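You operate a simulated robot arm through the tools that you are given. There is no shell and no other tool.

Carry out the task below with a simulated robot arm. There is one attempt and no reset: what you move stays moved.

JOB
Open the right grey door, put the glass bulb from the bench in front of the bath on the right shelf under the fume cupboard, then shut the door. Open the fridge door, fetch the black chock and set it on the bottom shelf of the fridge and shut the door again. Take the yellow chock and put it on top of the white wipe box. Shut the right pipette cupboard door. Take the clear cup and put it on the top of the printer. The order is free. Set down upright: glass bulb.

Only the result counts: the job must be done as asked and must still hold three seconds after the hand-in. Knocking over, shifting, dropping, spilling or breaking anything else fails it.

ROBOT AND FRAMES
A 6-joint arm with a two-finger gripper on a trunk, on a base that drives. Base frame: it is fixed to the floor where the robot stands at the start and does not move with it; the origin is under the middle of the robot, x ahead of it, y to its left, z up. Units: cm, rad, N and s.
Its first joint turns from -2.897 to 2.897 rad. Places, roughly: black chock (5x8x5 cm) [10, 240, 90]; bottom shelf of the fridge [340, 150, 40]; clear cup (5x5x5 cm) [150, -230, 90]; fridge door [320, 130, 80]; glass bulb [150, 250, 100]; right grey door [340, -20, 50]; right pipette cupboard door [100, -180, 40]; right shelf under the fume cupboard [370, -40, 50]; top of the printer (20x24 cm) [-138, 32, 108]; wipe box [-50, 225, 100]; yellow chock (5x8x5 cm) [-30, 210, 90]. Payload 2.45 kg.
Tool frame: the origin (TCP) lies between the finger pads and is the grasp point; the fingertips stand 2 cm ahead of it; z points along the fingers, y is the line along which they close. The gripper opens to 14 cm. The gripper's body begins 16.8 cm behind the TCP.
Orientation is told as [roll, pitch, yaw] about the base's x, y, z axes, in that order, counted from this pose: with the fingers straight down and closing along the base's y, the tool's x points along the base's -x, its y along +y and its z along -z.

CONTROLS
- The arm moves only by the tool arm_command. Its argument "increments" is a list of rows, each a list of 7 numbers: the shift along the tool's x, y, z in units of 50 mm (1.0 is 50 mm), then the turn, a rotation vector about the tool's x, y, z in units of 5 degrees (1.0 is 5 degrees), then the finger opening in cm, from 0 to 14. In form: [[tx, ty, tz, ax, ay, az, gripper], ...]. A call has 1 to 20 rows; each row shifts and turns the commanded pose from where the row before left it, along the tool's axes as they then stand. A call with a number of a shift or a turn outside -1 to 1 is refused whole. A row lasts 0.2 s, in which the tool goes at most 5 cm and 0.15 rad; a call with a longer step from one row to the next is refused whole, and so is a gripper value outside its range. A pose out of reach is approached as far as the arm can. The call stops where the force on the tool passes 40 N (or 10 N more than at its start, if that is more) or the arm is blocked; 0.2 s more then pass. The fingers move at their own pace (about 4.5 cm/s each) and stop on an object; they squeeze with about 31 N. The grip force told is the motor's: it shows also when the fingers shut on nothing. Time passes only in rows, and 0.2 s behind the last, so rows that do not move let the fingers close. The reply holds the time, the measured pose of the TCP, the force on the tool along the base axes, the opening and the grip force, in the units named above and with some noise, with the torque about the TCP (base axes, N m) and any sound that the robot's microphone picked up, and new pictures: "show" is both (left out), scene, wrist or none.
- Cameras (640 x 400 px; columns grow to the right, rows downward): "scene" is now at [-9.86, 15.55, 115.8]; the picture's right is [-0.08, -1.00, 0.00], its down [-0.20, 0.02, -0.98] and it looks along [0.98, -0.08, -0.20] (base axes); focal length 288 px, centre (320, 200). "wrist" rides on the gripper at [7.8, 1.1, -20.9] in the tool frame; the picture's right is [-0.14, 0.99, 0.00], its down [-0.92, -0.13, -0.37] and it looks along [-0.36, -0.05, 0.93] (tool axes); focal length 280 px, centre (320, 200). There is no depth. A picture from a camera that has moved, and an enlarged one, comes with that camera's place and axes in the base frame and with its lens. The place of the scene camera against the robot may be out by one fixed shift of up to 1.8 cm in any direction.
- base_move(legs): drives the robot by 1 to 6 legs, each [ahead, left, turn to the left] in cm, cm and rad, along the robot's own axes; the way and the turn of a leg run together, so that a leg with both is an arc; at most 150 cm and 3.142 rad a leg. The arm and the cameras ride along, it lands a little off, and it stops where it bumps. It gives what a move gives, and a new picture of the scene camera.
- turn_head(pan, tilt): turns the head with the scene camera to pan (to the left, within 2.496 rad either way) and tilt (down, from -0.506 to 1.204), counted from straight ahead of the robot. It gives what a move gives, and a new picture of the scene camera.
- enlarge(camera, box): a new picture of the part [left, top, right, bottom] of that camera's present view, enlarged. The clock stands still meanwhile.
- finish_job(): hands the job in; it is judged then, once.

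Places have to be worked out from the pictures, the camera data and where the tool is seen. Open the gripper and draw the arm clear of the work before you hand the job in, unless the task says otherwise.

The tools are called as a command line: name --pt "numbers of a row" for each row, then --argument value for the rest, lists and objects as JSON in quotes. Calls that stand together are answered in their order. arm_command: Moves the arm, as the interface text tells. Its arguments: {"type":"object","properties":{"increments":{"type":"array","items":{"type":"array","items":{"type":"number"}}},"show":{"type":"string","enum":["both","scene","wrist","none"]}},"required":["increments"]} The other tools are called the same way: base_move (legs) drives the base; turn_head (pan, tilt) turns the head that bears the scene camera; enlarge (camera, box) takes an enlarged picture of a part of a camera's view; finish_job () hands the job in.

At the start:

```text
time_s: 0.0
ee_pos: [62.8, -0.02, 83.6]
ee_rot: [-0.002, 0.0, -0.001]
contact_force: [0.1, -0.8, -0.3]
torque: [-0.01, 0.0, -0.02]
finger_gap: 13.98
finger_force: 0.0
robot x, y, heading: [0.1, 0.14, -0.001]
head pan, tilt: [-0.077, 0.197]
```

scene: 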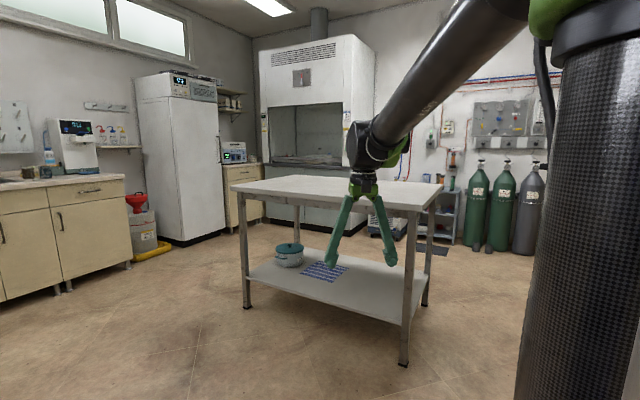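
wrist: 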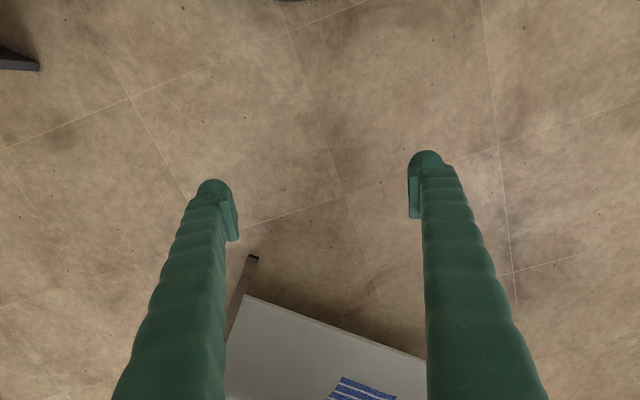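

The picture shows a room with a table ahead, the fridge and the fume cupboard beyond. I'll look around with the head first to see the places of things.

turn_head --pan 0.8 --tilt 0.2

turn_head --pan 1.6 --tilt 0.2

turn_head --pan 2.45 --tilt 0.2

turn_head --pan -0.8 --tilt 0.2

turn_head --pan -1.6 --tilt 0.2

turn_head --pan -2.45 --tilt 0.2

```text
time_s: 1.2
ee_pos: [62.77, -0.08, 83.58]
ee_rot: [0.0, 0.0, 0.0]
contact_force: [-0.5, 0.0, 0.2]
torque: [0.02, 0.0, 0.03]
finger_gap: 14.0
finger_force: 0.1
robot x, y, heading: [0.53, 0.21, 0.002]
head pan, tilt: [0.799, 0.201]
camera scene: at [-12.64, 22.95, 115.77], right [0.72, -0.7, 0.0], down [-0.14, -0.14, -0.98], along [0.68, 0.7, -0.2], focal length 288 px, centre (320, 200)
```

scene: 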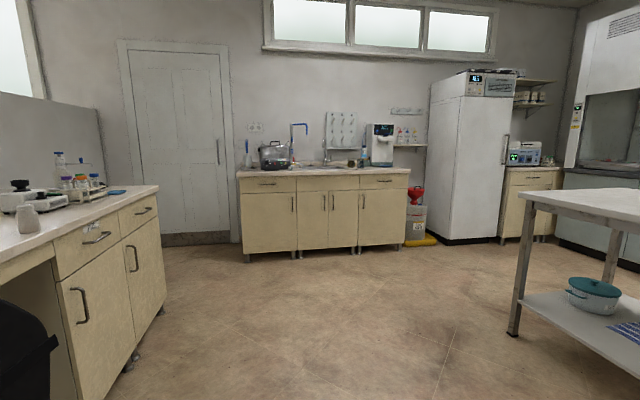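

```text
time_s: 2.3
ee_pos: [62.72, -0.04, 83.63]
ee_rot: [0.0, 0.001, 0.0]
contact_force: [-0.2, 0.4, -0.2]
torque: [-0.01, 0.0, 0.0]
finger_gap: 14.01
finger_force: 0.0
robot x, y, heading: [0.42, 0.16, 0.003]
head pan, tilt: [1.6, 0.201]
camera scene: at [-19.41, 25.59, 115.77], right [1.0, 0.03, 0.0], down [0.01, -0.2, -0.98], along [-0.03, 0.98, -0.2], focal length 288 px, centre (320, 200)
```

scene: 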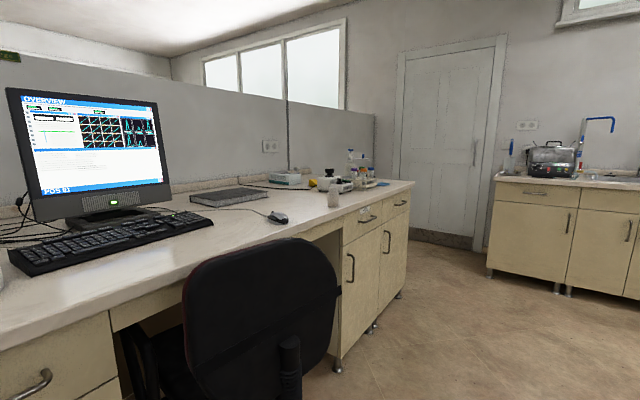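

```text
time_s: 3.5
ee_pos: [62.67, -0.05, 83.74]
ee_rot: [-0.001, -0.002, 0.001]
contact_force: [0.3, 0.6, -0.4]
torque: [0.04, -0.03, 0.01]
finger_gap: 14.0
finger_force: 0.0
robot x, y, heading: [-0.16, 0.16, -0.004]
head pan, tilt: [2.45, 0.201]
camera scene: at [-26.32, 22.22, 115.78], right [0.64, 0.77, 0.0], down [0.15, -0.13, -0.98], along [-0.75, 0.63, -0.2], focal length 288 px, centre (320, 200)
```

scene: 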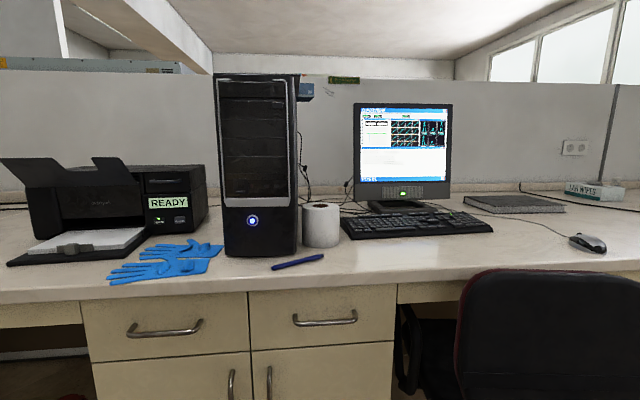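

```text
time_s: 6.2
ee_pos: [62.74, -0.08, 83.6]
ee_rot: [0.0, -0.001, -0.001]
contact_force: [-0.3, -0.4, -0.5]
torque: [0.0, -0.02, 0.01]
finger_gap: 14.01
finger_force: 0.0
robot x, y, heading: [0.31, -0.13, -0.002]
head pan, tilt: [-0.799, 0.201]
camera scene: at [-12.65, 9.6, 115.77], right [-0.72, -0.7, 0.0], down [-0.14, 0.14, -0.98], along [0.68, -0.7, -0.2], focal length 288 px, centre (320, 200)
```

scene: 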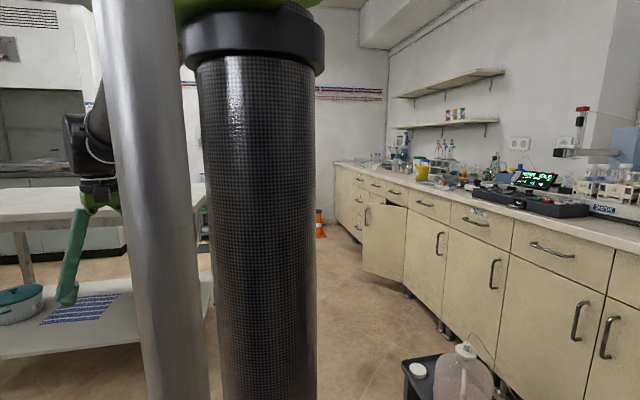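

```text
time_s: 7.4
ee_pos: [62.68, -0.08, 83.62]
ee_rot: [0.0, 0.001, 0.002]
contact_force: [0.5, -0.1, -0.4]
torque: [-0.02, -0.01, 0.0]
finger_gap: 14.01
finger_force: 0.0
robot x, y, heading: [-0.16, -0.1, -0.005]
head pan, tilt: [-1.6, 0.201]
camera scene: at [-19.41, 6.96, 115.78], right [-1.0, 0.03, 0.0], down [0.01, 0.2, -0.98], along [-0.03, -0.98, -0.2], focal length 288 px, centre (320, 200)
```

scene: 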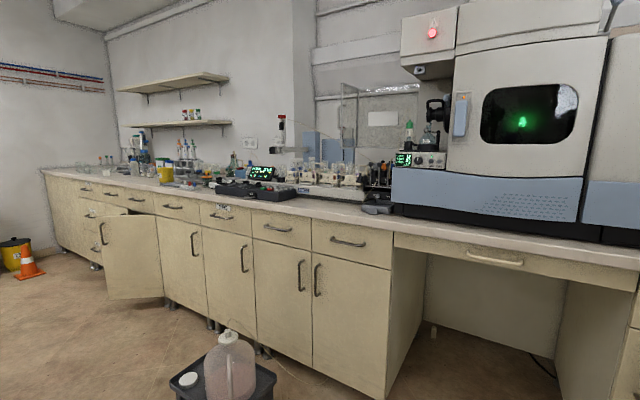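

```text
time_s: 8.6
ee_pos: [62.69, 0.22, 83.52]
ee_rot: [0.0, 0.001, 0.0]
contact_force: [-0.4, -0.7, 0.5]
torque: [-0.02, -0.01, 0.0]
finger_gap: 14.01
finger_force: 0.1
robot x, y, heading: [-0.08, 0.11, -0.002]
head pan, tilt: [-2.45, 0.201]
camera scene: at [-26.32, 10.33, 115.78], right [-0.64, 0.77, 0.0], down [0.15, 0.13, -0.98], along [-0.75, -0.63, -0.2], focal length 288 px, centre (320, 200)
```

scene: 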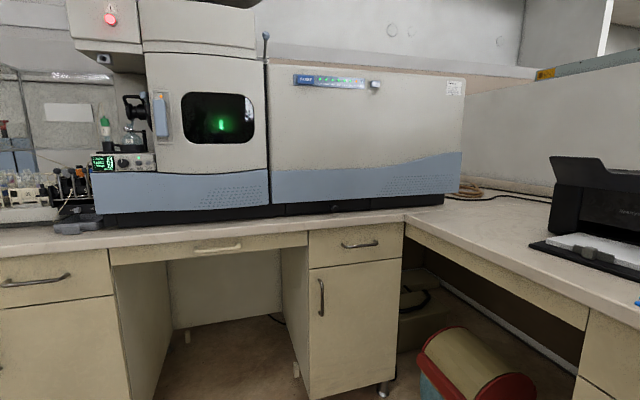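

The room's walls are turned about -33° against the base frame: the computer bench lies left, the long bench with the open cupboard door right, the sink bench, fridge and fume cupboard ahead. I raise and draw in the arm so it is clear for driving, and then look closer.

arm_command --pt "0 0 -1 0 0 0 14" --pt "0 0 -1 0 0 0 14" --pt "0 0 -1 0 0 0 14" --pt "0 0 -1 0 0 0 14" --pt "0 0 -1 0 0 0 14" --pt "0 0 -1 0 0 0 14" --pt "0 0 -1 0 0 0 14" --pt "1 0 0 0 0 0 14" --pt "1 0 0 0 0 0 14" --pt "1 0 0 0 0 0 14" --pt "1 0 0 0 0 0 14" --show "both"

turn_head --pan -1.1 --tilt 0.3

```text
time_s: 10.9
ee_pos: [42.67, -0.06, 118.63]
ee_rot: [0.001, 0.001, -0.001]
contact_force: [1.0, 0.3, 0.4]
torque: [-0.02, 0.09, -0.01]
finger_gap: 14.0
finger_force: 0.1
robot x, y, heading: [-0.12, -0.03, 0.005]
head pan, tilt: [-2.45, 0.201]
camera scene: at [-26.28, 10.33, 115.78], right [-0.64, 0.77, 0.0], down [0.15, 0.13, -0.98], along [-0.76, -0.62, -0.2], focal length 288 px, centre (320, 200)
camera wrist: at [34.71, 1.04, 139.47], right [0.14, 0.99, 0.0], down [0.92, -0.13, 0.37], along [0.36, -0.05, -0.93], focal length 280 px, centre (320, 200)
```

scene: 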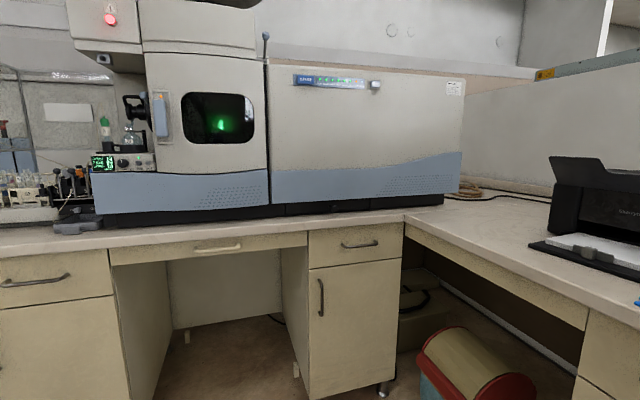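
wrist: 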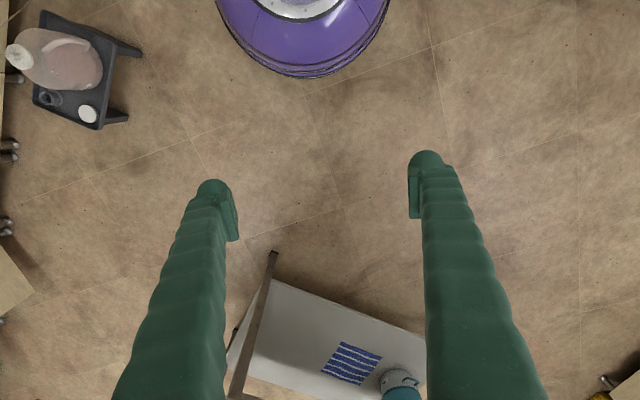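

```text
time_s: 12.4
ee_pos: [42.71, -0.02, 118.53]
ee_rot: [0.0, 0.0, 0.0]
contact_force: [-0.7, -0.5, 0.1]
torque: [-0.02, 0.01, 0.0]
finger_gap: 14.02
finger_force: 0.1
robot x, y, heading: [0.07, -0.09, 0.001]
head pan, tilt: [-1.1, 0.3]
camera scene: at [-14.92, 7.95, 114.85], right [-0.89, -0.45, 0.0], down [-0.13, 0.26, -0.96], along [0.43, -0.85, -0.3], focal length 288 px, centre (320, 200)
```

scene: 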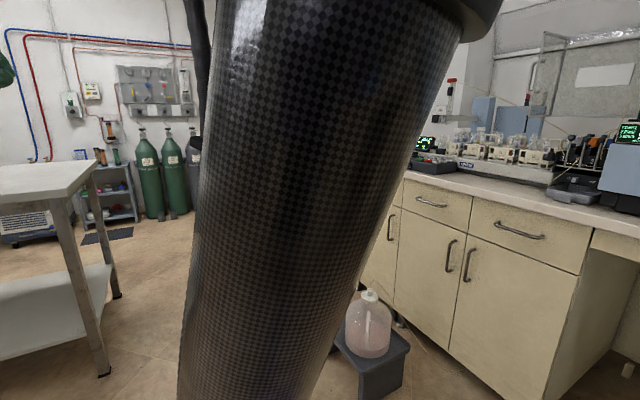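

The wrist view shows the carboy stool near (12,-88) and the table's near leg at about (118,-39). I turn along the room's long axis and drive down the aisle between the table and the right bench, towards the open pipette door.

base_move --legs '[[0, 0, -0.59], [0, -8, 0], [100, 0, 0]]'

turn_head --pan -1.57 --tilt 0.3

turn_head --pan -0.6 --tilt 0.3

```text
time_s: 19.9
ee_pos: [113.99, -87.21, 118.71]
ee_rot: [0.0, 0.002, -0.6]
contact_force: [0.0, 0.2, 0.8]
torque: [-0.01, 0.02, -0.03]
finger_gap: 13.98
finger_force: 0.0
robot x, y, heading: [78.63, -62.91, -0.604]
head pan, tilt: [-1.1, 0.3]
camera scene: at [71.57, -48.37, 114.84], right [-0.99, 0.13, 0.0], down [0.04, 0.29, -0.96], along [-0.12, -0.95, -0.3], focal length 288 px, centre (320, 200)
```

scene: 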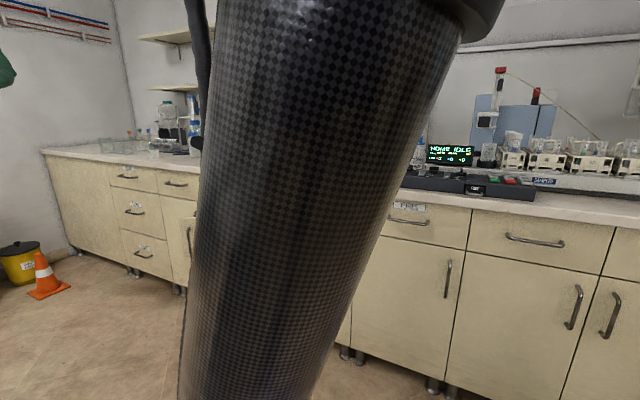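

```text
time_s: 20.9
ee_pos: [113.87, -87.16, 118.62]
ee_rot: [0.001, 0.0, -0.6]
contact_force: [-0.2, -0.1, 0.0]
torque: [0.01, -0.03, 0.01]
finger_gap: 13.99
finger_force: 0.1
robot x, y, heading: [78.87, -62.75, -0.599]
head pan, tilt: [-1.571, 0.3]
camera scene: at [67.5, -46.82, 114.84], right [-0.83, 0.56, 0.0], down [0.17, 0.24, -0.96], along [-0.54, -0.79, -0.3], focal length 288 px, centre (320, 200)
```

scene: 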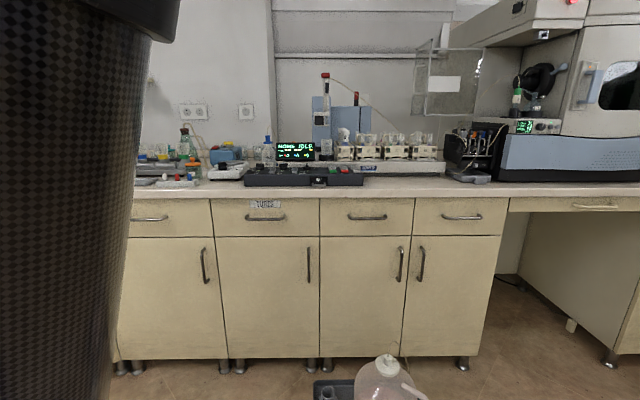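

```text
time_s: 22.1
ee_pos: [113.94, -87.08, 118.7]
ee_rot: [0.001, -0.001, -0.6]
contact_force: [-0.6, 0.6, 0.0]
torque: [-0.02, 0.03, 0.01]
finger_gap: 14.01
finger_force: 0.0
robot x, y, heading: [78.21, -63.01, -0.6]
head pan, tilt: [-0.6, 0.3]
camera scene: at [76.14, -47.82, 114.84], right [-0.93, -0.36, 0.0], down [-0.11, 0.28, -0.96], along [0.35, -0.89, -0.3], focal length 288 px, centre (320, 200)
```

scene: 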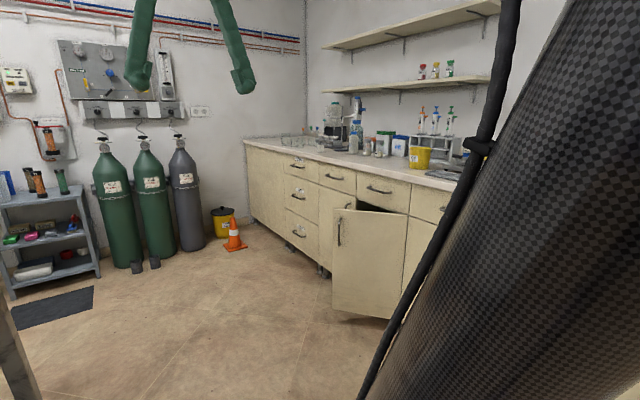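

The pipette door's hinge is near (83,-176) and its free edge near (117,-171), about 42° open. I drive on along the aisle until level with its free edge and turn to face the bench.

base_move --legs '[[95, -2, 0], [0, 0, -1.565], [15, 0, 0]]'

turn_head --pan 0.2 --tilt 0.6

turn_head --pan 0.6 --tilt 0.3

```text
time_s: 31.9
ee_pos: [123.75, -165.98, 118.59]
ee_rot: [0.0, -0.001, -2.186]
contact_force: [0.3, 0.2, 0.3]
torque: [0.03, 0.03, -0.02]
finger_gap: 14.0
finger_force: 0.1
robot x, y, heading: [148.57, -131.3, -2.186]
head pan, tilt: [-0.6, 0.3]
camera scene: at [164.79, -130.32, 114.84], right [-0.35, 0.94, 0.0], down [0.28, 0.1, -0.96], along [-0.9, -0.33, -0.3], focal length 288 px, centre (320, 200)
```

scene: 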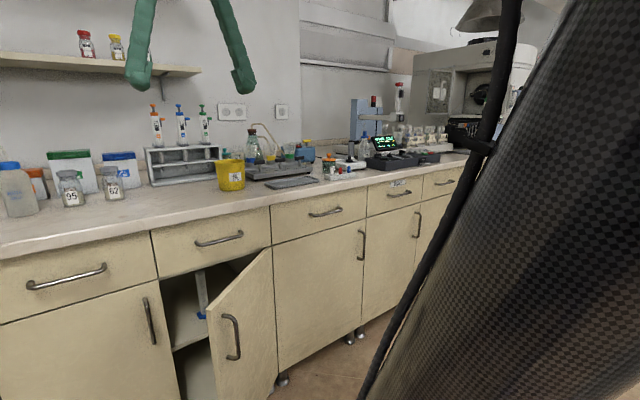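

```text
time_s: 33.1
ee_pos: [123.71, -166.24, 118.59]
ee_rot: [0.0, -0.001, -2.187]
contact_force: [1.1, 0.9, -1.0]
torque: [-0.01, -0.02, -0.02]
finger_gap: 14.03
finger_force: 0.1
robot x, y, heading: [148.67, -131.19, -2.189]
head pan, tilt: [0.201, 0.6]
camera scene: at [169.98, -135.16, 112.1], right [-0.91, 0.4, 0.0], down [0.23, 0.52, -0.83], along [-0.33, -0.76, -0.56], focal length 288 px, centre (320, 200)
```

scene: 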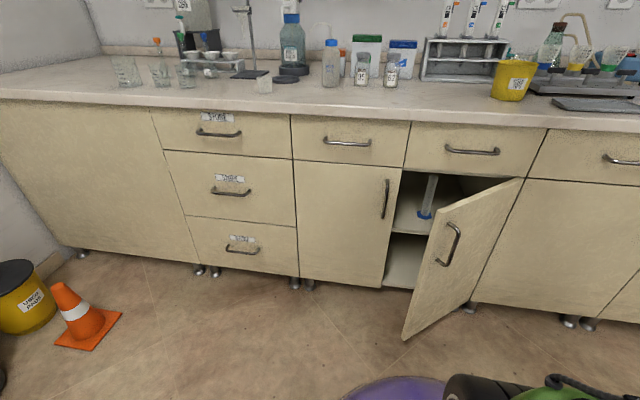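

```text
time_s: 34.0
ee_pos: [123.73, -166.25, 118.61]
ee_rot: [0.0, 0.001, -2.185]
contact_force: [0.5, 0.2, 0.3]
torque: [0.02, 0.01, -0.02]
finger_gap: 13.99
finger_force: 0.1
robot x, y, heading: [148.57, -131.09, -2.19]
head pan, tilt: [0.6, 0.3]
camera scene: at [173.4, -136.41, 114.84], right [-1.0, 0.02, 0.0], down [0.0, 0.3, -0.96], along [-0.02, -0.95, -0.3], focal length 288 px, centre (320, 200)
```

scene: 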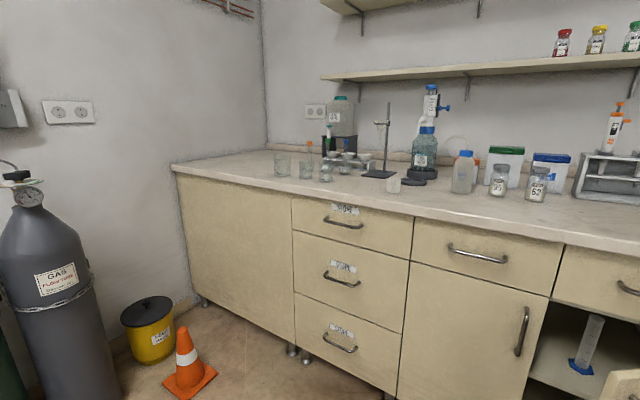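

The door's free edge is at about (120,-176), 54 cm ahead of the robot, and the clear cup stands at about (146,-232). I close the fingers, lower the tool on the outer side of the door, and tilt it forward to push.

arm_command --pt "-1 -1 0 0 0 0 0" --pt "0 -1 0 0 0 0 0" --pt "0 0 1 0 0 0 0" --pt "0 0 1 0 0 0 0" --pt "0 0 1 0 0 0 0" --pt "0 0 1 0 0 0 0" --pt "0 0 1 0 0 0 0" --pt "0 0 1 0 0 0 0" --pt "0 0 1 0 0 0 0" --pt "0 0 1 0 0 0 0" --pt "0 0 1 0 0 0 0" --pt "0 0 1 0 0 0 0" --pt "0 0 0.8 0 0 0 0" --pt "0 0 0 0 -1 0 0" --pt "0 0 0 0 -1 0 0" --pt "0 0 0 0 -1 0 0" --pt "0 0 0 0 -1 0 0" --pt "0 0 0 0 -1 0 0" --pt "0 0 0 0 -1 0 0" --show "both"

turn_head --pan -0.1 --tilt 0.7

```text
refused: row 1 steps farther than a row can; nothing moved
```

```text
time_s: 35.0
ee_pos: [123.79, -166.04, 118.68]
ee_rot: [-0.001, 0.0, -2.186]
contact_force: [0.1, -0.3, -0.6]
torque: [-0.02, 0.0, -0.02]
finger_gap: 14.0
finger_force: 0.0
robot x, y, heading: [148.14, -131.47, -2.187]
head pan, tilt: [-0.099, 0.7]
camera scene: at [167.99, -133.49, 111.24], right [-0.76, 0.65, 0.0], down [0.42, 0.49, -0.77], along [-0.5, -0.58, -0.64], focal length 288 px, centre (320, 200)
```

scene: 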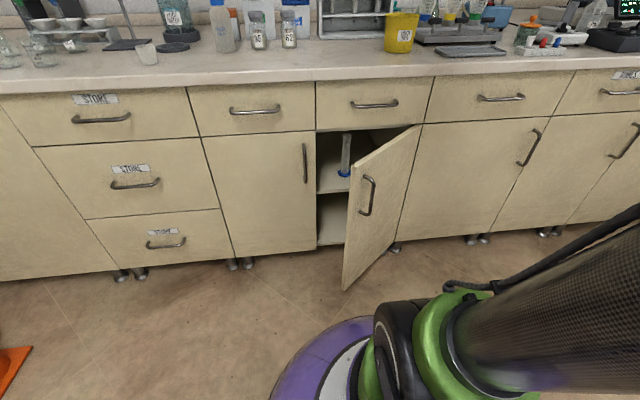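

The first row was too long as a diagonal, so I split it and run the same approach.

arm_command --pt "-1 0 0 0 0 0 0" --pt "0 -1 0 0 0 0 0" --pt "0 -1 0 0 0 0 0" --pt "0 0 1 0 0 0 0" --pt "0 0 1 0 0 0 0" --pt "0 0 1 0 0 0 0" --pt "0 0 1 0 0 0 0" --pt "0 0 1 0 0 0 0" --pt "0 0 1 0 0 0 0" --pt "0 0 1 0 0 0 0" --pt "0 0 1 0 0 0 0" --pt "0 0 1 0 0 0 0" --pt "0 0 1 0 0 0 0" --pt "0 0 0.8 0 0 0 0" --pt "0 0 0 0 -1 0 0" --pt "0 0 0 0 -1 0 0" --pt "0 0 0 0 -1 0 0" --pt "0 0 0 0 -1 0 0" --pt "0 0 0 0 -1 0 0" --pt "0 0 0 0 -1 0 0" --show "both"

```text
time_s: 39.2
ee_pos: [112.8, -164.35, 64.63]
ee_rot: [0.0, -0.522, -2.185]
contact_force: [0.8, 0.5, -0.2]
torque: [-0.01, -0.02, -0.02]
finger_gap: 0.0
finger_force: 28.9
robot x, y, heading: [148.32, -131.0, -2.185]
head pan, tilt: [-0.099, 0.7]
camera scene: at [167.98, -133.49, 111.23], right [-0.76, 0.66, 0.0], down [0.42, 0.49, -0.76], along [-0.5, -0.58, -0.64], focal length 288 px, centre (320, 200)
camera wrist: at [123.44, -150.97, 78.76], right [0.74, -0.67, 0.07], down [-0.46, -0.43, 0.78], along [-0.49, -0.61, -0.62], focal length 280 px, centre (320, 200)
```

scene: 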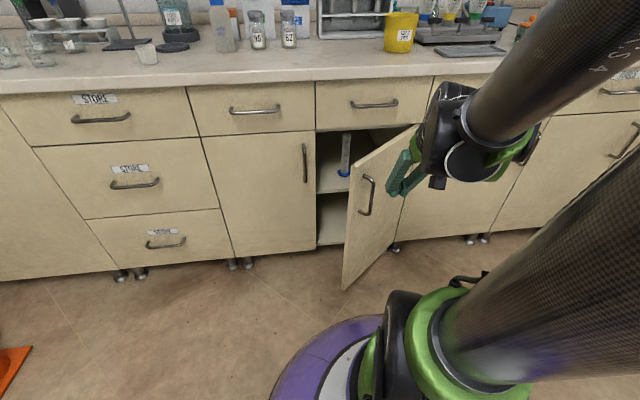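
wrist: 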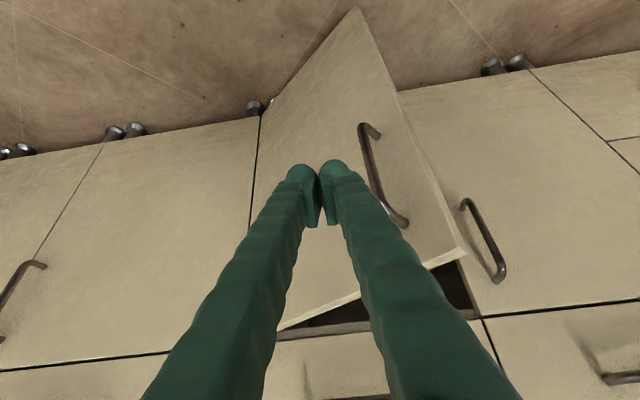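

The closed fingers stand in front of the outer face of the door, right of its handle. I lower 10 cm and push ahead in small steps.

arm_command --pt "0.5 0 0.866 0 0 0 0" --pt "0.5 0 0.866 0 0 0 0" --pt "-0.52 0 0.3 0 0 0 0" --pt "-0.52 0 0.3 0 0 0 0" --pt "-0.52 0 0.3 0 0 0 0" --pt "-0.52 0 0.3 0 0 0 0" --pt "-0.52 0.1 0.3 0 0 0 0" --pt "-0.52 0.1 0.3 0 0 0 0" --show "both"

```text
time_s: 41.0
ee_pos: [103.21, -179.76, 54.53]
ee_rot: [0.0, -0.524, -2.187]
contact_force: [1.1, 0.2, 0.0]
torque: [-0.04, 0.01, -0.01]
finger_gap: 0.01
finger_force: 29.5
robot x, y, heading: [148.85, -131.09, -2.186]
head pan, tilt: [-0.099, 0.7]
camera scene: at [167.98, -133.49, 111.23], right [-0.76, 0.66, 0.0], down [0.42, 0.49, -0.76], along [-0.5, -0.58, -0.64], focal length 288 px, centre (320, 200)
camera wrist: at [113.89, -166.3, 68.75], right [0.74, -0.67, 0.07], down [-0.46, -0.43, 0.78], along [-0.49, -0.61, -0.62], focal length 280 px, centre (320, 200)
```

scene: 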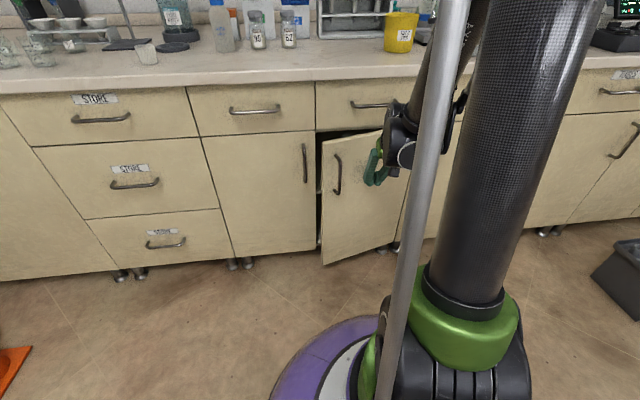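
wrist: 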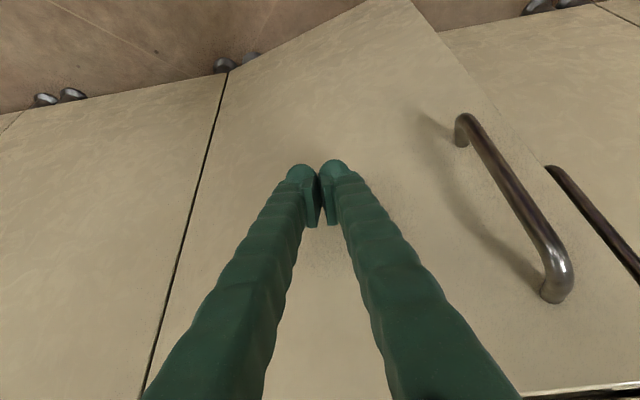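

The door swings easily and is nearly shut. I push on a few centimetres more.

arm_command --pt "-0.35 0.1 0.2 0 0 0 0" --pt "-0.35 0.1 0.2 0 0 0 0" --pt "-0.35 0.1 0.2 0 0 0 0" --pt "-0.26 0 0.15 0 0 0 0" --pt "-0.26 0 0.15 0 0 0 0" --pt "-0.17 0 0.1 0 0 0 0" --pt "-0.17 0 0.1 0 0 0 0" --show "both"

```text
time_s: 42.0
ee_pos: [100.4, -186.09, 54.56]
ee_rot: [0.0, -0.517, -2.187]
contact_force: [7.2, 8.9, 2.3]
torque: [0.0, -0.03, 0.14]
finger_gap: 0.02
finger_force: 28.9
robot x, y, heading: [148.48, -131.13, -2.187]
head pan, tilt: [-0.099, 0.7]
stopped in row 5: the force on the tool passed its limit at 61 N (the readings are from after the stop); the commanded pose is now the measured one
camera scene: at [168.02, -133.44, 111.23], right [-0.75, 0.66, 0.0], down [0.42, 0.49, -0.77], along [-0.5, -0.58, -0.64], focal length 288 px, centre (320, 200)
camera wrist: at [111.09, -172.78, 68.8], right [0.74, -0.67, 0.07], down [-0.46, -0.43, 0.78], along [-0.49, -0.61, -0.63], focal length 280 px, centre (320, 200)
```

scene: 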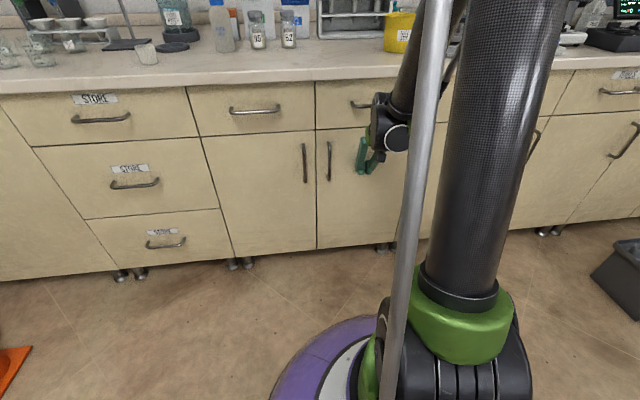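
wrist: 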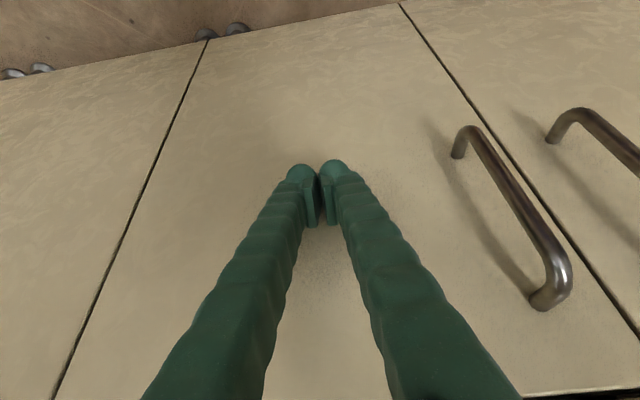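

The door is flush and shut. I draw the tool back, level it and raise it, opening the gripper.

arm_command --pt "0.866 0 -0.5 0 0 0 0" --pt "0.866 0 -0.5 0 0 0 0" --pt "0.866 0 -0.5 0 0 0 0" --pt "0.866 0 -0.5 0 0 0 0" --pt "0 0 0 0 1 0 2" --pt "0 0 0 0 1 0 4" --pt "0 0 0 0 1 0 6" --pt "0 0 0 0 1 0 8" --pt "0 0 0 0 1 0 10" --pt "0 0 0 0 1 0 12" --pt "0 0 -1 0 0 0 14" --pt "0 0 -1 0 0 0 14" --pt "0 0 -1 0 0 0 14" --pt "0 0 -1 0 0 0 14" --pt "0 0 -1 0 0 0 14" --pt "0 0 -1 0 0 0 14" --pt "0 0 -1 0 0 0 14" --pt "0 0 -1 0 0 0 14" --pt "0 0 -1 0 0 0 14" --pt "0 0 -1 0 0 0 14" --show "none"

arm_command --pt "0 0 -1 0 0 0 14" --pt "0 0 -1 0 0 0 14" --pt "0 0 -1 0 0 0 14" --pt "0 0 -1 0 0 0 14" --show "scene"

```text
time_s: 46.2
ee_pos: [111.98, -170.01, 104.85]
ee_rot: [-0.002, 0.006, -2.187]
contact_force: [-0.5, 0.2, -1.0]
torque: [0.0, -0.06, -0.01]
finger_gap: 13.99
finger_force: 0.1
robot x, y, heading: [148.54, -130.98, -2.186]
head pan, tilt: [-0.099, 0.7]
```

```text
time_s: 47.2
ee_pos: [111.71, -170.24, 124.74]
ee_rot: [0.0, 0.006, -2.189]
contact_force: [-1.1, 0.6, 0.5]
torque: [0.03, -0.02, 0.02]
finger_gap: 14.01
finger_force: 0.1
robot x, y, heading: [148.33, -131.21, -2.189]
head pan, tilt: [-0.099, 0.7]
camera scene: at [168.0, -133.46, 111.23], right [-0.76, 0.66, 0.0], down [0.42, 0.49, -0.76], along [-0.5, -0.58, -0.64], focal length 288 px, centre (320, 200)
```

scene: 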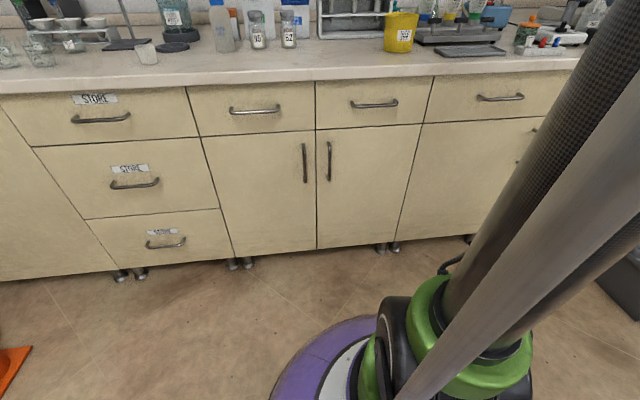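

The door stays shut. I drive to the left along the bench until before the clear cup, and closer.

base_move --legs '[[0, 45, 0.02], [20, 0, 0]]'

turn_head --pan -0.2 --tilt 0.5

```text
time_s: 51.2
ee_pos: [138.66, -213.1, 124.63]
ee_rot: [0.0, 0.004, -2.167]
contact_force: [-0.1, -0.5, 0.0]
torque: [-0.02, -0.01, -0.01]
finger_gap: 14.0
finger_force: 0.1
robot x, y, heading: [174.49, -173.16, -2.165]
head pan, tilt: [-0.099, 0.7]
camera scene: at [194.05, -175.21, 111.23], right [-0.77, 0.64, 0.0], down [0.41, 0.5, -0.76], along [-0.49, -0.59, -0.64], focal length 288 px, centre (320, 200)
```

scene: 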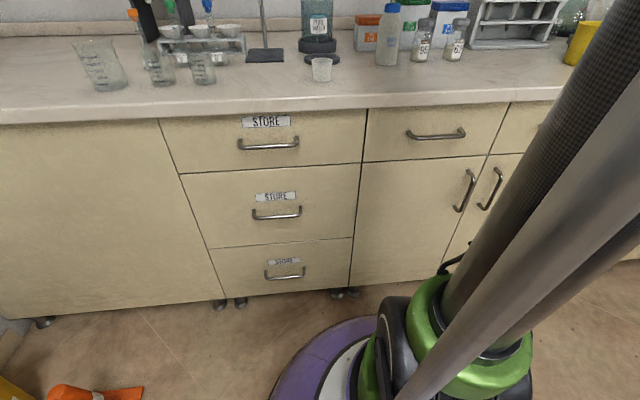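

```text
time_s: 51.9
ee_pos: [138.58, -213.1, 124.55]
ee_rot: [0.0, 0.006, -2.167]
contact_force: [-0.2, -0.2, -0.2]
torque: [0.02, -0.04, 0.0]
finger_gap: 13.98
finger_force: 0.1
robot x, y, heading: [174.58, -173.37, -2.166]
head pan, tilt: [-0.201, 0.499]
camera scene: at [192.99, -175.05, 113.0], right [-0.7, 0.71, 0.0], down [0.34, 0.34, -0.88], along [-0.63, -0.61, -0.48], focal length 288 px, centre (320, 200)
```

scene: 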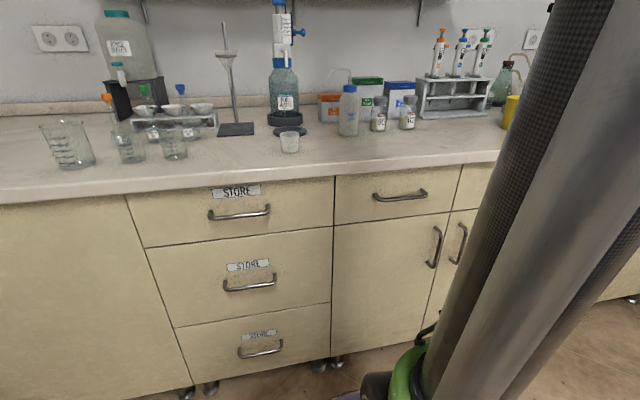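

The cup stands at about (147,-231) near the bench's front, in front of a small black dish. I enlarge the view to see its shape and neighbours.

enlarge --camera "scene" --box '[200, 60, 400, 185]'

arm_command --pt "0 1 0 0 0 0 14" --pt "0 1 0 0 0 0 14" --pt "0 1 0 0 0 0 14" --pt "0 0 0 0 0 0 14" --show "both"

```text
3.20 times, centred on (300, 122) of scene
camera zoom: at [192.99, -175.05, 113.0], right [-0.7, 0.71, 0.0], down [0.34, 0.34, -0.88], along [-0.63, -0.61, -0.48], focal length 922 px, centre (384, 448)
```

zoom: 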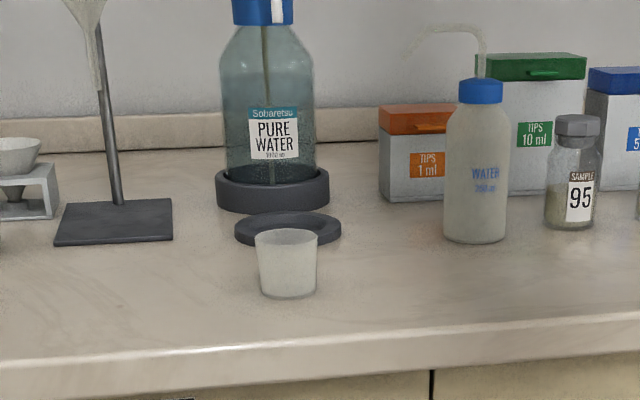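

```text
time_s: 52.9
ee_pos: [151.16, -221.6, 124.7]
ee_rot: [-0.001, 0.007, -2.166]
contact_force: [-0.2, -0.1, 0.3]
torque: [0.02, -0.02, 0.01]
finger_gap: 13.99
finger_force: 0.1
robot x, y, heading: [174.11, -173.1, -2.163]
head pan, tilt: [-0.201, 0.499]
camera scene: at [192.99, -175.05, 113.0], right [-0.7, 0.71, 0.0], down [0.34, 0.34, -0.88], along [-0.63, -0.61, -0.48], focal length 288 px, centre (320, 200)
camera wrist: at [156.15, -215.79, 145.55], right [0.74, -0.67, 0.0], down [-0.62, -0.69, 0.36], along [-0.24, -0.27, -0.93], focal length 280 px, centre (320, 200)
```

scene: 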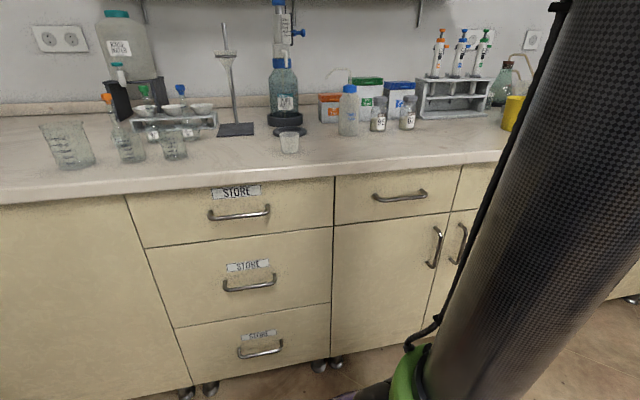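
wrist: 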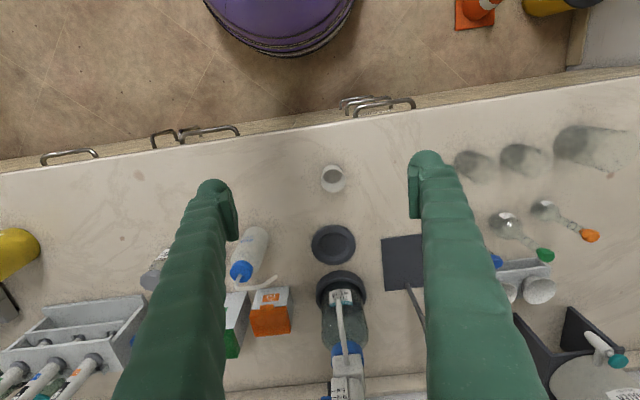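

The wrist camera puts the cup at about (147,-230.5). I move over it, narrow the opening to 9 cm and come down to about 8 cm above its middle.

arm_command --pt "-1 0 0 0 0 0 9" --pt "-0.99 0.1 0 0 0 0 9" --pt "0 0.24 0.5 0 0 0 9" --pt "0 0 1 0 0 0 9" --pt "0 0 1 0 0 0 9" --pt "0 0 1 0 0 0 9" --pt "0 0 1 0 0 0 9" --pt "0 0 0.5 0 0 0 9" --pt "0 0 0 0 0 0 9" --show "both"

```text
time_s: 54.9
ee_pos: [147.09, -230.58, 99.48]
ee_rot: [0.0, 0.008, -2.166]
contact_force: [-0.3, 0.0, 0.1]
torque: [-0.02, -0.01, 0.03]
finger_gap: 9.01
finger_force: 0.0
robot x, y, heading: [174.52, -173.42, -2.168]
head pan, tilt: [-0.201, 0.499]
camera scene: at [192.99, -175.05, 113.0], right [-0.7, 0.71, 0.0], down [0.34, 0.34, -0.88], along [-0.63, -0.61, -0.48], focal length 288 px, centre (320, 200)
camera wrist: at [152.04, -224.89, 120.37], right [0.74, -0.67, 0.0], down [-0.62, -0.69, 0.36], along [-0.24, -0.27, -0.93], focal length 280 px, centre (320, 200)
```

scene: 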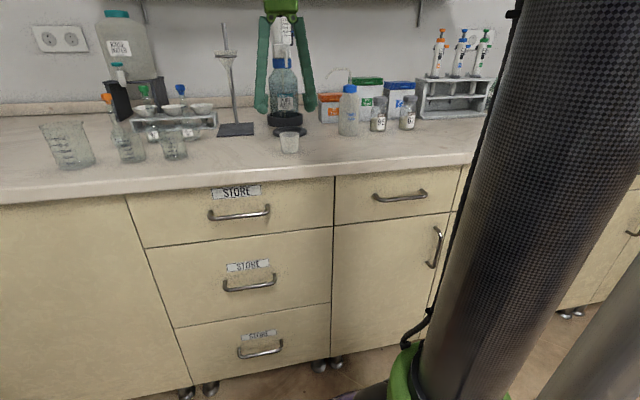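
wrist: 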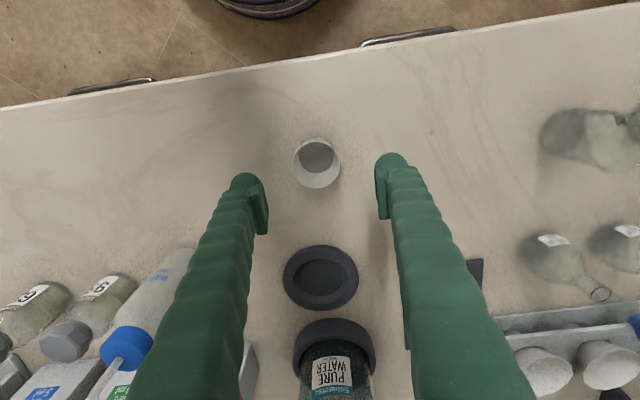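

The cup is centred between the fingers. I go down to grasp height and close.

arm_command --pt "0 0 0.8 0 0 0 9" --pt "0 0 0.6 0 0 0 9" --pt "0 0 0.25 0 0 0 9" --pt "0 0 0 0 0 0 6" --pt "0 0 0 0 0 0 4" --pt "0 0 0 0 0 0 3" --pt "0 0 0 0 0 0 3" --show "both"

```text
time_s: 56.5
ee_pos: [147.02, -230.66, 91.35]
ee_rot: [0.0, 0.006, -2.166]
contact_force: [0.2, 0.5, -1.0]
torque: [0.03, -0.05, 0.0]
finger_gap: 4.7
finger_force: 30.8
robot x, y, heading: [174.49, -173.37, -2.167]
head pan, tilt: [-0.201, 0.499]
camera scene: at [192.99, -175.05, 113.0], right [-0.7, 0.71, 0.0], down [0.34, 0.34, -0.88], along [-0.63, -0.61, -0.48], focal length 288 px, centre (320, 200)
camera wrist: at [152.05, -224.92, 112.2], right [0.74, -0.67, 0.0], down [-0.62, -0.69, 0.36], along [-0.24, -0.27, -0.93], focal length 280 px, centre (320, 200)
```

scene: 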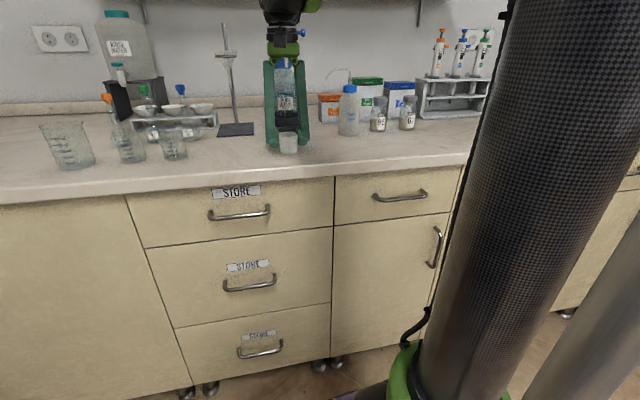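
wrist: 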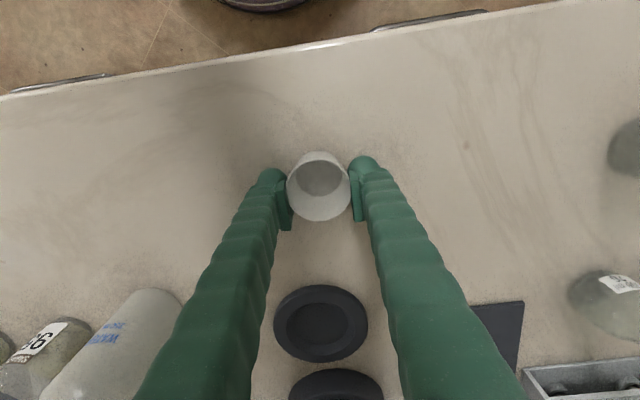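

The cup is gripped at 4.7 cm. I lift it straight up and draw it in.

arm_command --pt "0 0 -0.5 0 0 0 3" --pt "0 0 -1 0 0 0 3" --pt "0 0 -1 0 0 0 3" --pt "0 0 -1 0 0 0 3" --pt "0 0 -1 0 0 0 3" --pt "0 0 -1 0 0 0 3" --pt "0 0 -1 0 0 0 3" --pt "0 0 -1 0 0 0 3" --pt "0.8 0 0 0 0 0 3" --pt "0.8 0 0 0 0 0 3" --pt "0.8 0 0 0 0 0 3" --pt "0.8 0 0 0 0 0 3" --pt "0 -0.8 0 0 0 0 3" --pt "0 -0.8 0 0 0 0 3" --show "wrist"

base_move --legs '[[-38, 0, 0], [0, 0, -1.568]]'

turn_head --pan 0.0 --tilt 0.35

```text
time_s: 59.5
ee_pos: [149.21, -212.9, 128.82]
ee_rot: [0.0, 0.005, -2.167]
contact_force: [0.1, 0.1, -0.4]
torque: [0.01, 0.03, 0.0]
finger_gap: 4.64
finger_force: 31.1
robot x, y, heading: [174.54, -173.09, -2.162]
head pan, tilt: [-0.201, 0.499]
camera wrist: at [154.28, -207.29, 149.77], right [0.74, -0.67, 0.0], down [-0.62, -0.69, 0.36], along [-0.24, -0.27, -0.93], focal length 280 px, centre (320, 200)
```

wrist: 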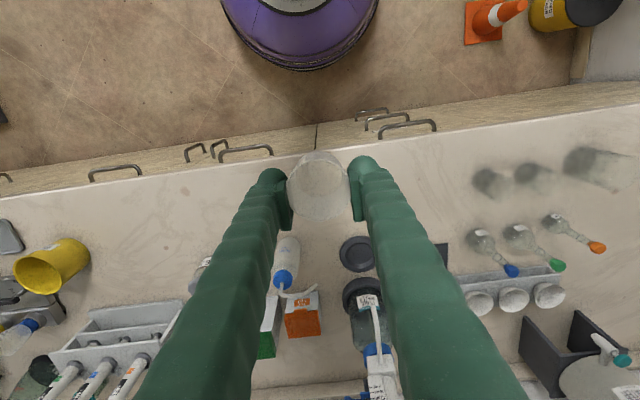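

```text
time_s: 65.7
ee_pos: [156.08, -116.64, 128.88]
ee_rot: [-0.001, 0.005, 2.553]
contact_force: [1.2, 0.6, -0.2]
torque: [0.02, -0.01, 0.01]
finger_gap: 4.61
finger_force: 31.3
robot x, y, heading: [195.94, -141.71, 2.552]
head pan, tilt: [-0.201, 0.499]
camera scene: at [195.42, -161.55, 113.0], right [0.71, 0.7, 0.0], down [0.34, -0.34, -0.88], along [-0.62, 0.62, -0.48], focal length 288 px, centre (320, 200)
```

scene: 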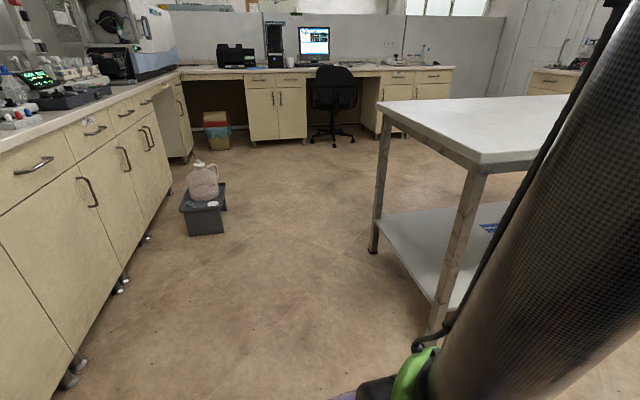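

```text
time_s: 66.5
ee_pos: [156.03, -116.62, 128.95]
ee_rot: [-0.001, 0.006, 2.554]
contact_force: [0.0, 0.8, -0.4]
torque: [0.02, -0.01, 0.0]
finger_gap: 4.59
finger_force: 30.5
robot x, y, heading: [196.04, -141.64, 2.55]
head pan, tilt: [0.0, 0.351]
camera scene: at [194.09, -162.83, 114.37], right [0.56, 0.83, 0.0], down [0.29, -0.19, -0.94], along [-0.78, 0.52, -0.34], focal length 288 px, centre (320, 200)
```

scene: 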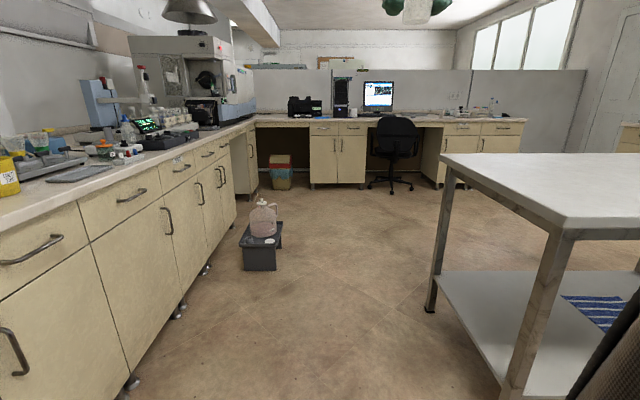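

The way along the aisle is clear between the stool (edge at about 47 cm left of my line) and the table. I drive back along it towards the computer bench.

base_move --legs '[[150, 0, 0], [110, 0, 0]]'

turn_head --pan 0.2 --tilt 0.35

```text
time_s: 79.1
ee_pos: [-61.64, 26.01, 128.81]
ee_rot: [-0.001, 0.005, 2.558]
contact_force: [1.1, 0.4, -1.1]
torque: [0.0, -0.01, 0.01]
finger_gap: 4.55
finger_force: 31.1
robot x, y, heading: [-21.47, 1.18, 2.559]
head pan, tilt: [0.0, 0.351]
camera scene: at [-23.48, -20.06, 114.37], right [0.55, 0.83, 0.0], down [0.29, -0.19, -0.94], along [-0.78, 0.52, -0.34], focal length 288 px, centre (320, 200)
```

scene: 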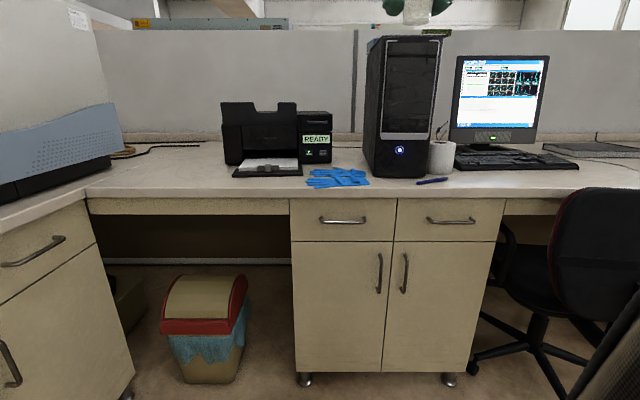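

```text
time_s: 79.9
ee_pos: [-61.77, 25.91, 128.79]
ee_rot: [0.0, 0.006, 2.56]
contact_force: [-0.9, -0.5, -1.4]
torque: [0.02, 0.03, 0.0]
finger_gap: 4.55
finger_force: 30.8
robot x, y, heading: [-21.79, 1.24, 2.557]
head pan, tilt: [0.201, 0.351]
camera scene: at [-24.34, -21.71, 114.37], right [0.37, 0.93, 0.0], down [0.32, -0.13, -0.94], along [-0.87, 0.35, -0.34], focal length 288 px, centre (320, 200)
```

scene: 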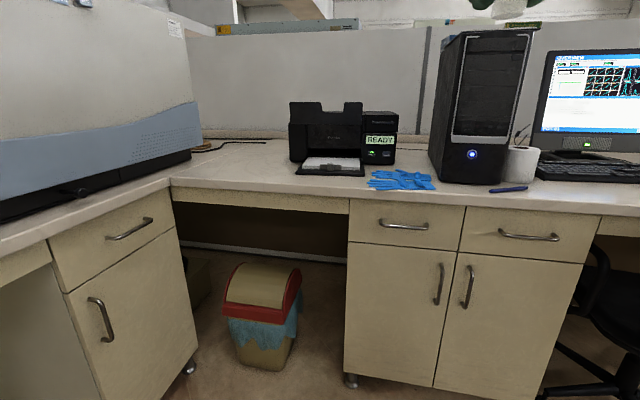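

I'm before the computer bench. I enlarge the printer to see where its flat top lies.

enlarge --camera "scene" --box '[260, 80, 440, 192]'

enlarge --camera "wrist" --box '[0, 0, 640, 400]'

```text
3.56 times, centred on (350, 136) of scene
camera zoom: at [-24.34, -21.71, 114.37], right [0.37, 0.93, 0.0], down [0.32, -0.13, -0.94], along [-0.87, 0.35, -0.34], focal length 1025 px, centre (213, 428)
```

zoom: 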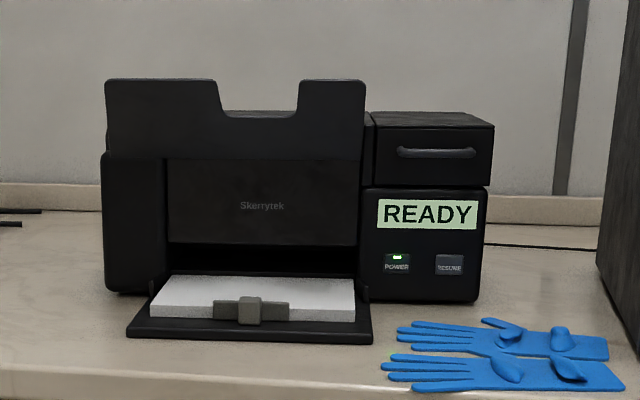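

```text
1.00 times, centred on (320, 200) of wrist (not enlarged: the box is as wide or as high as the picture)
camera zoom: at [-56.07, 20.75, 149.76], right [-0.66, -0.75, 0.0], down [-0.7, 0.61, 0.36], along [-0.27, 0.24, -0.93], focal length 280 px, centre (320, 200)
```

zoom: 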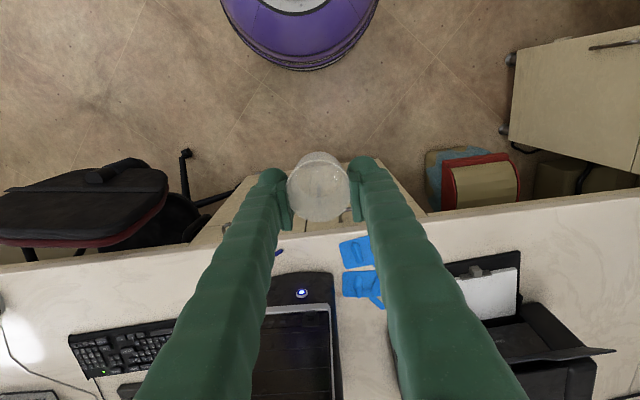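

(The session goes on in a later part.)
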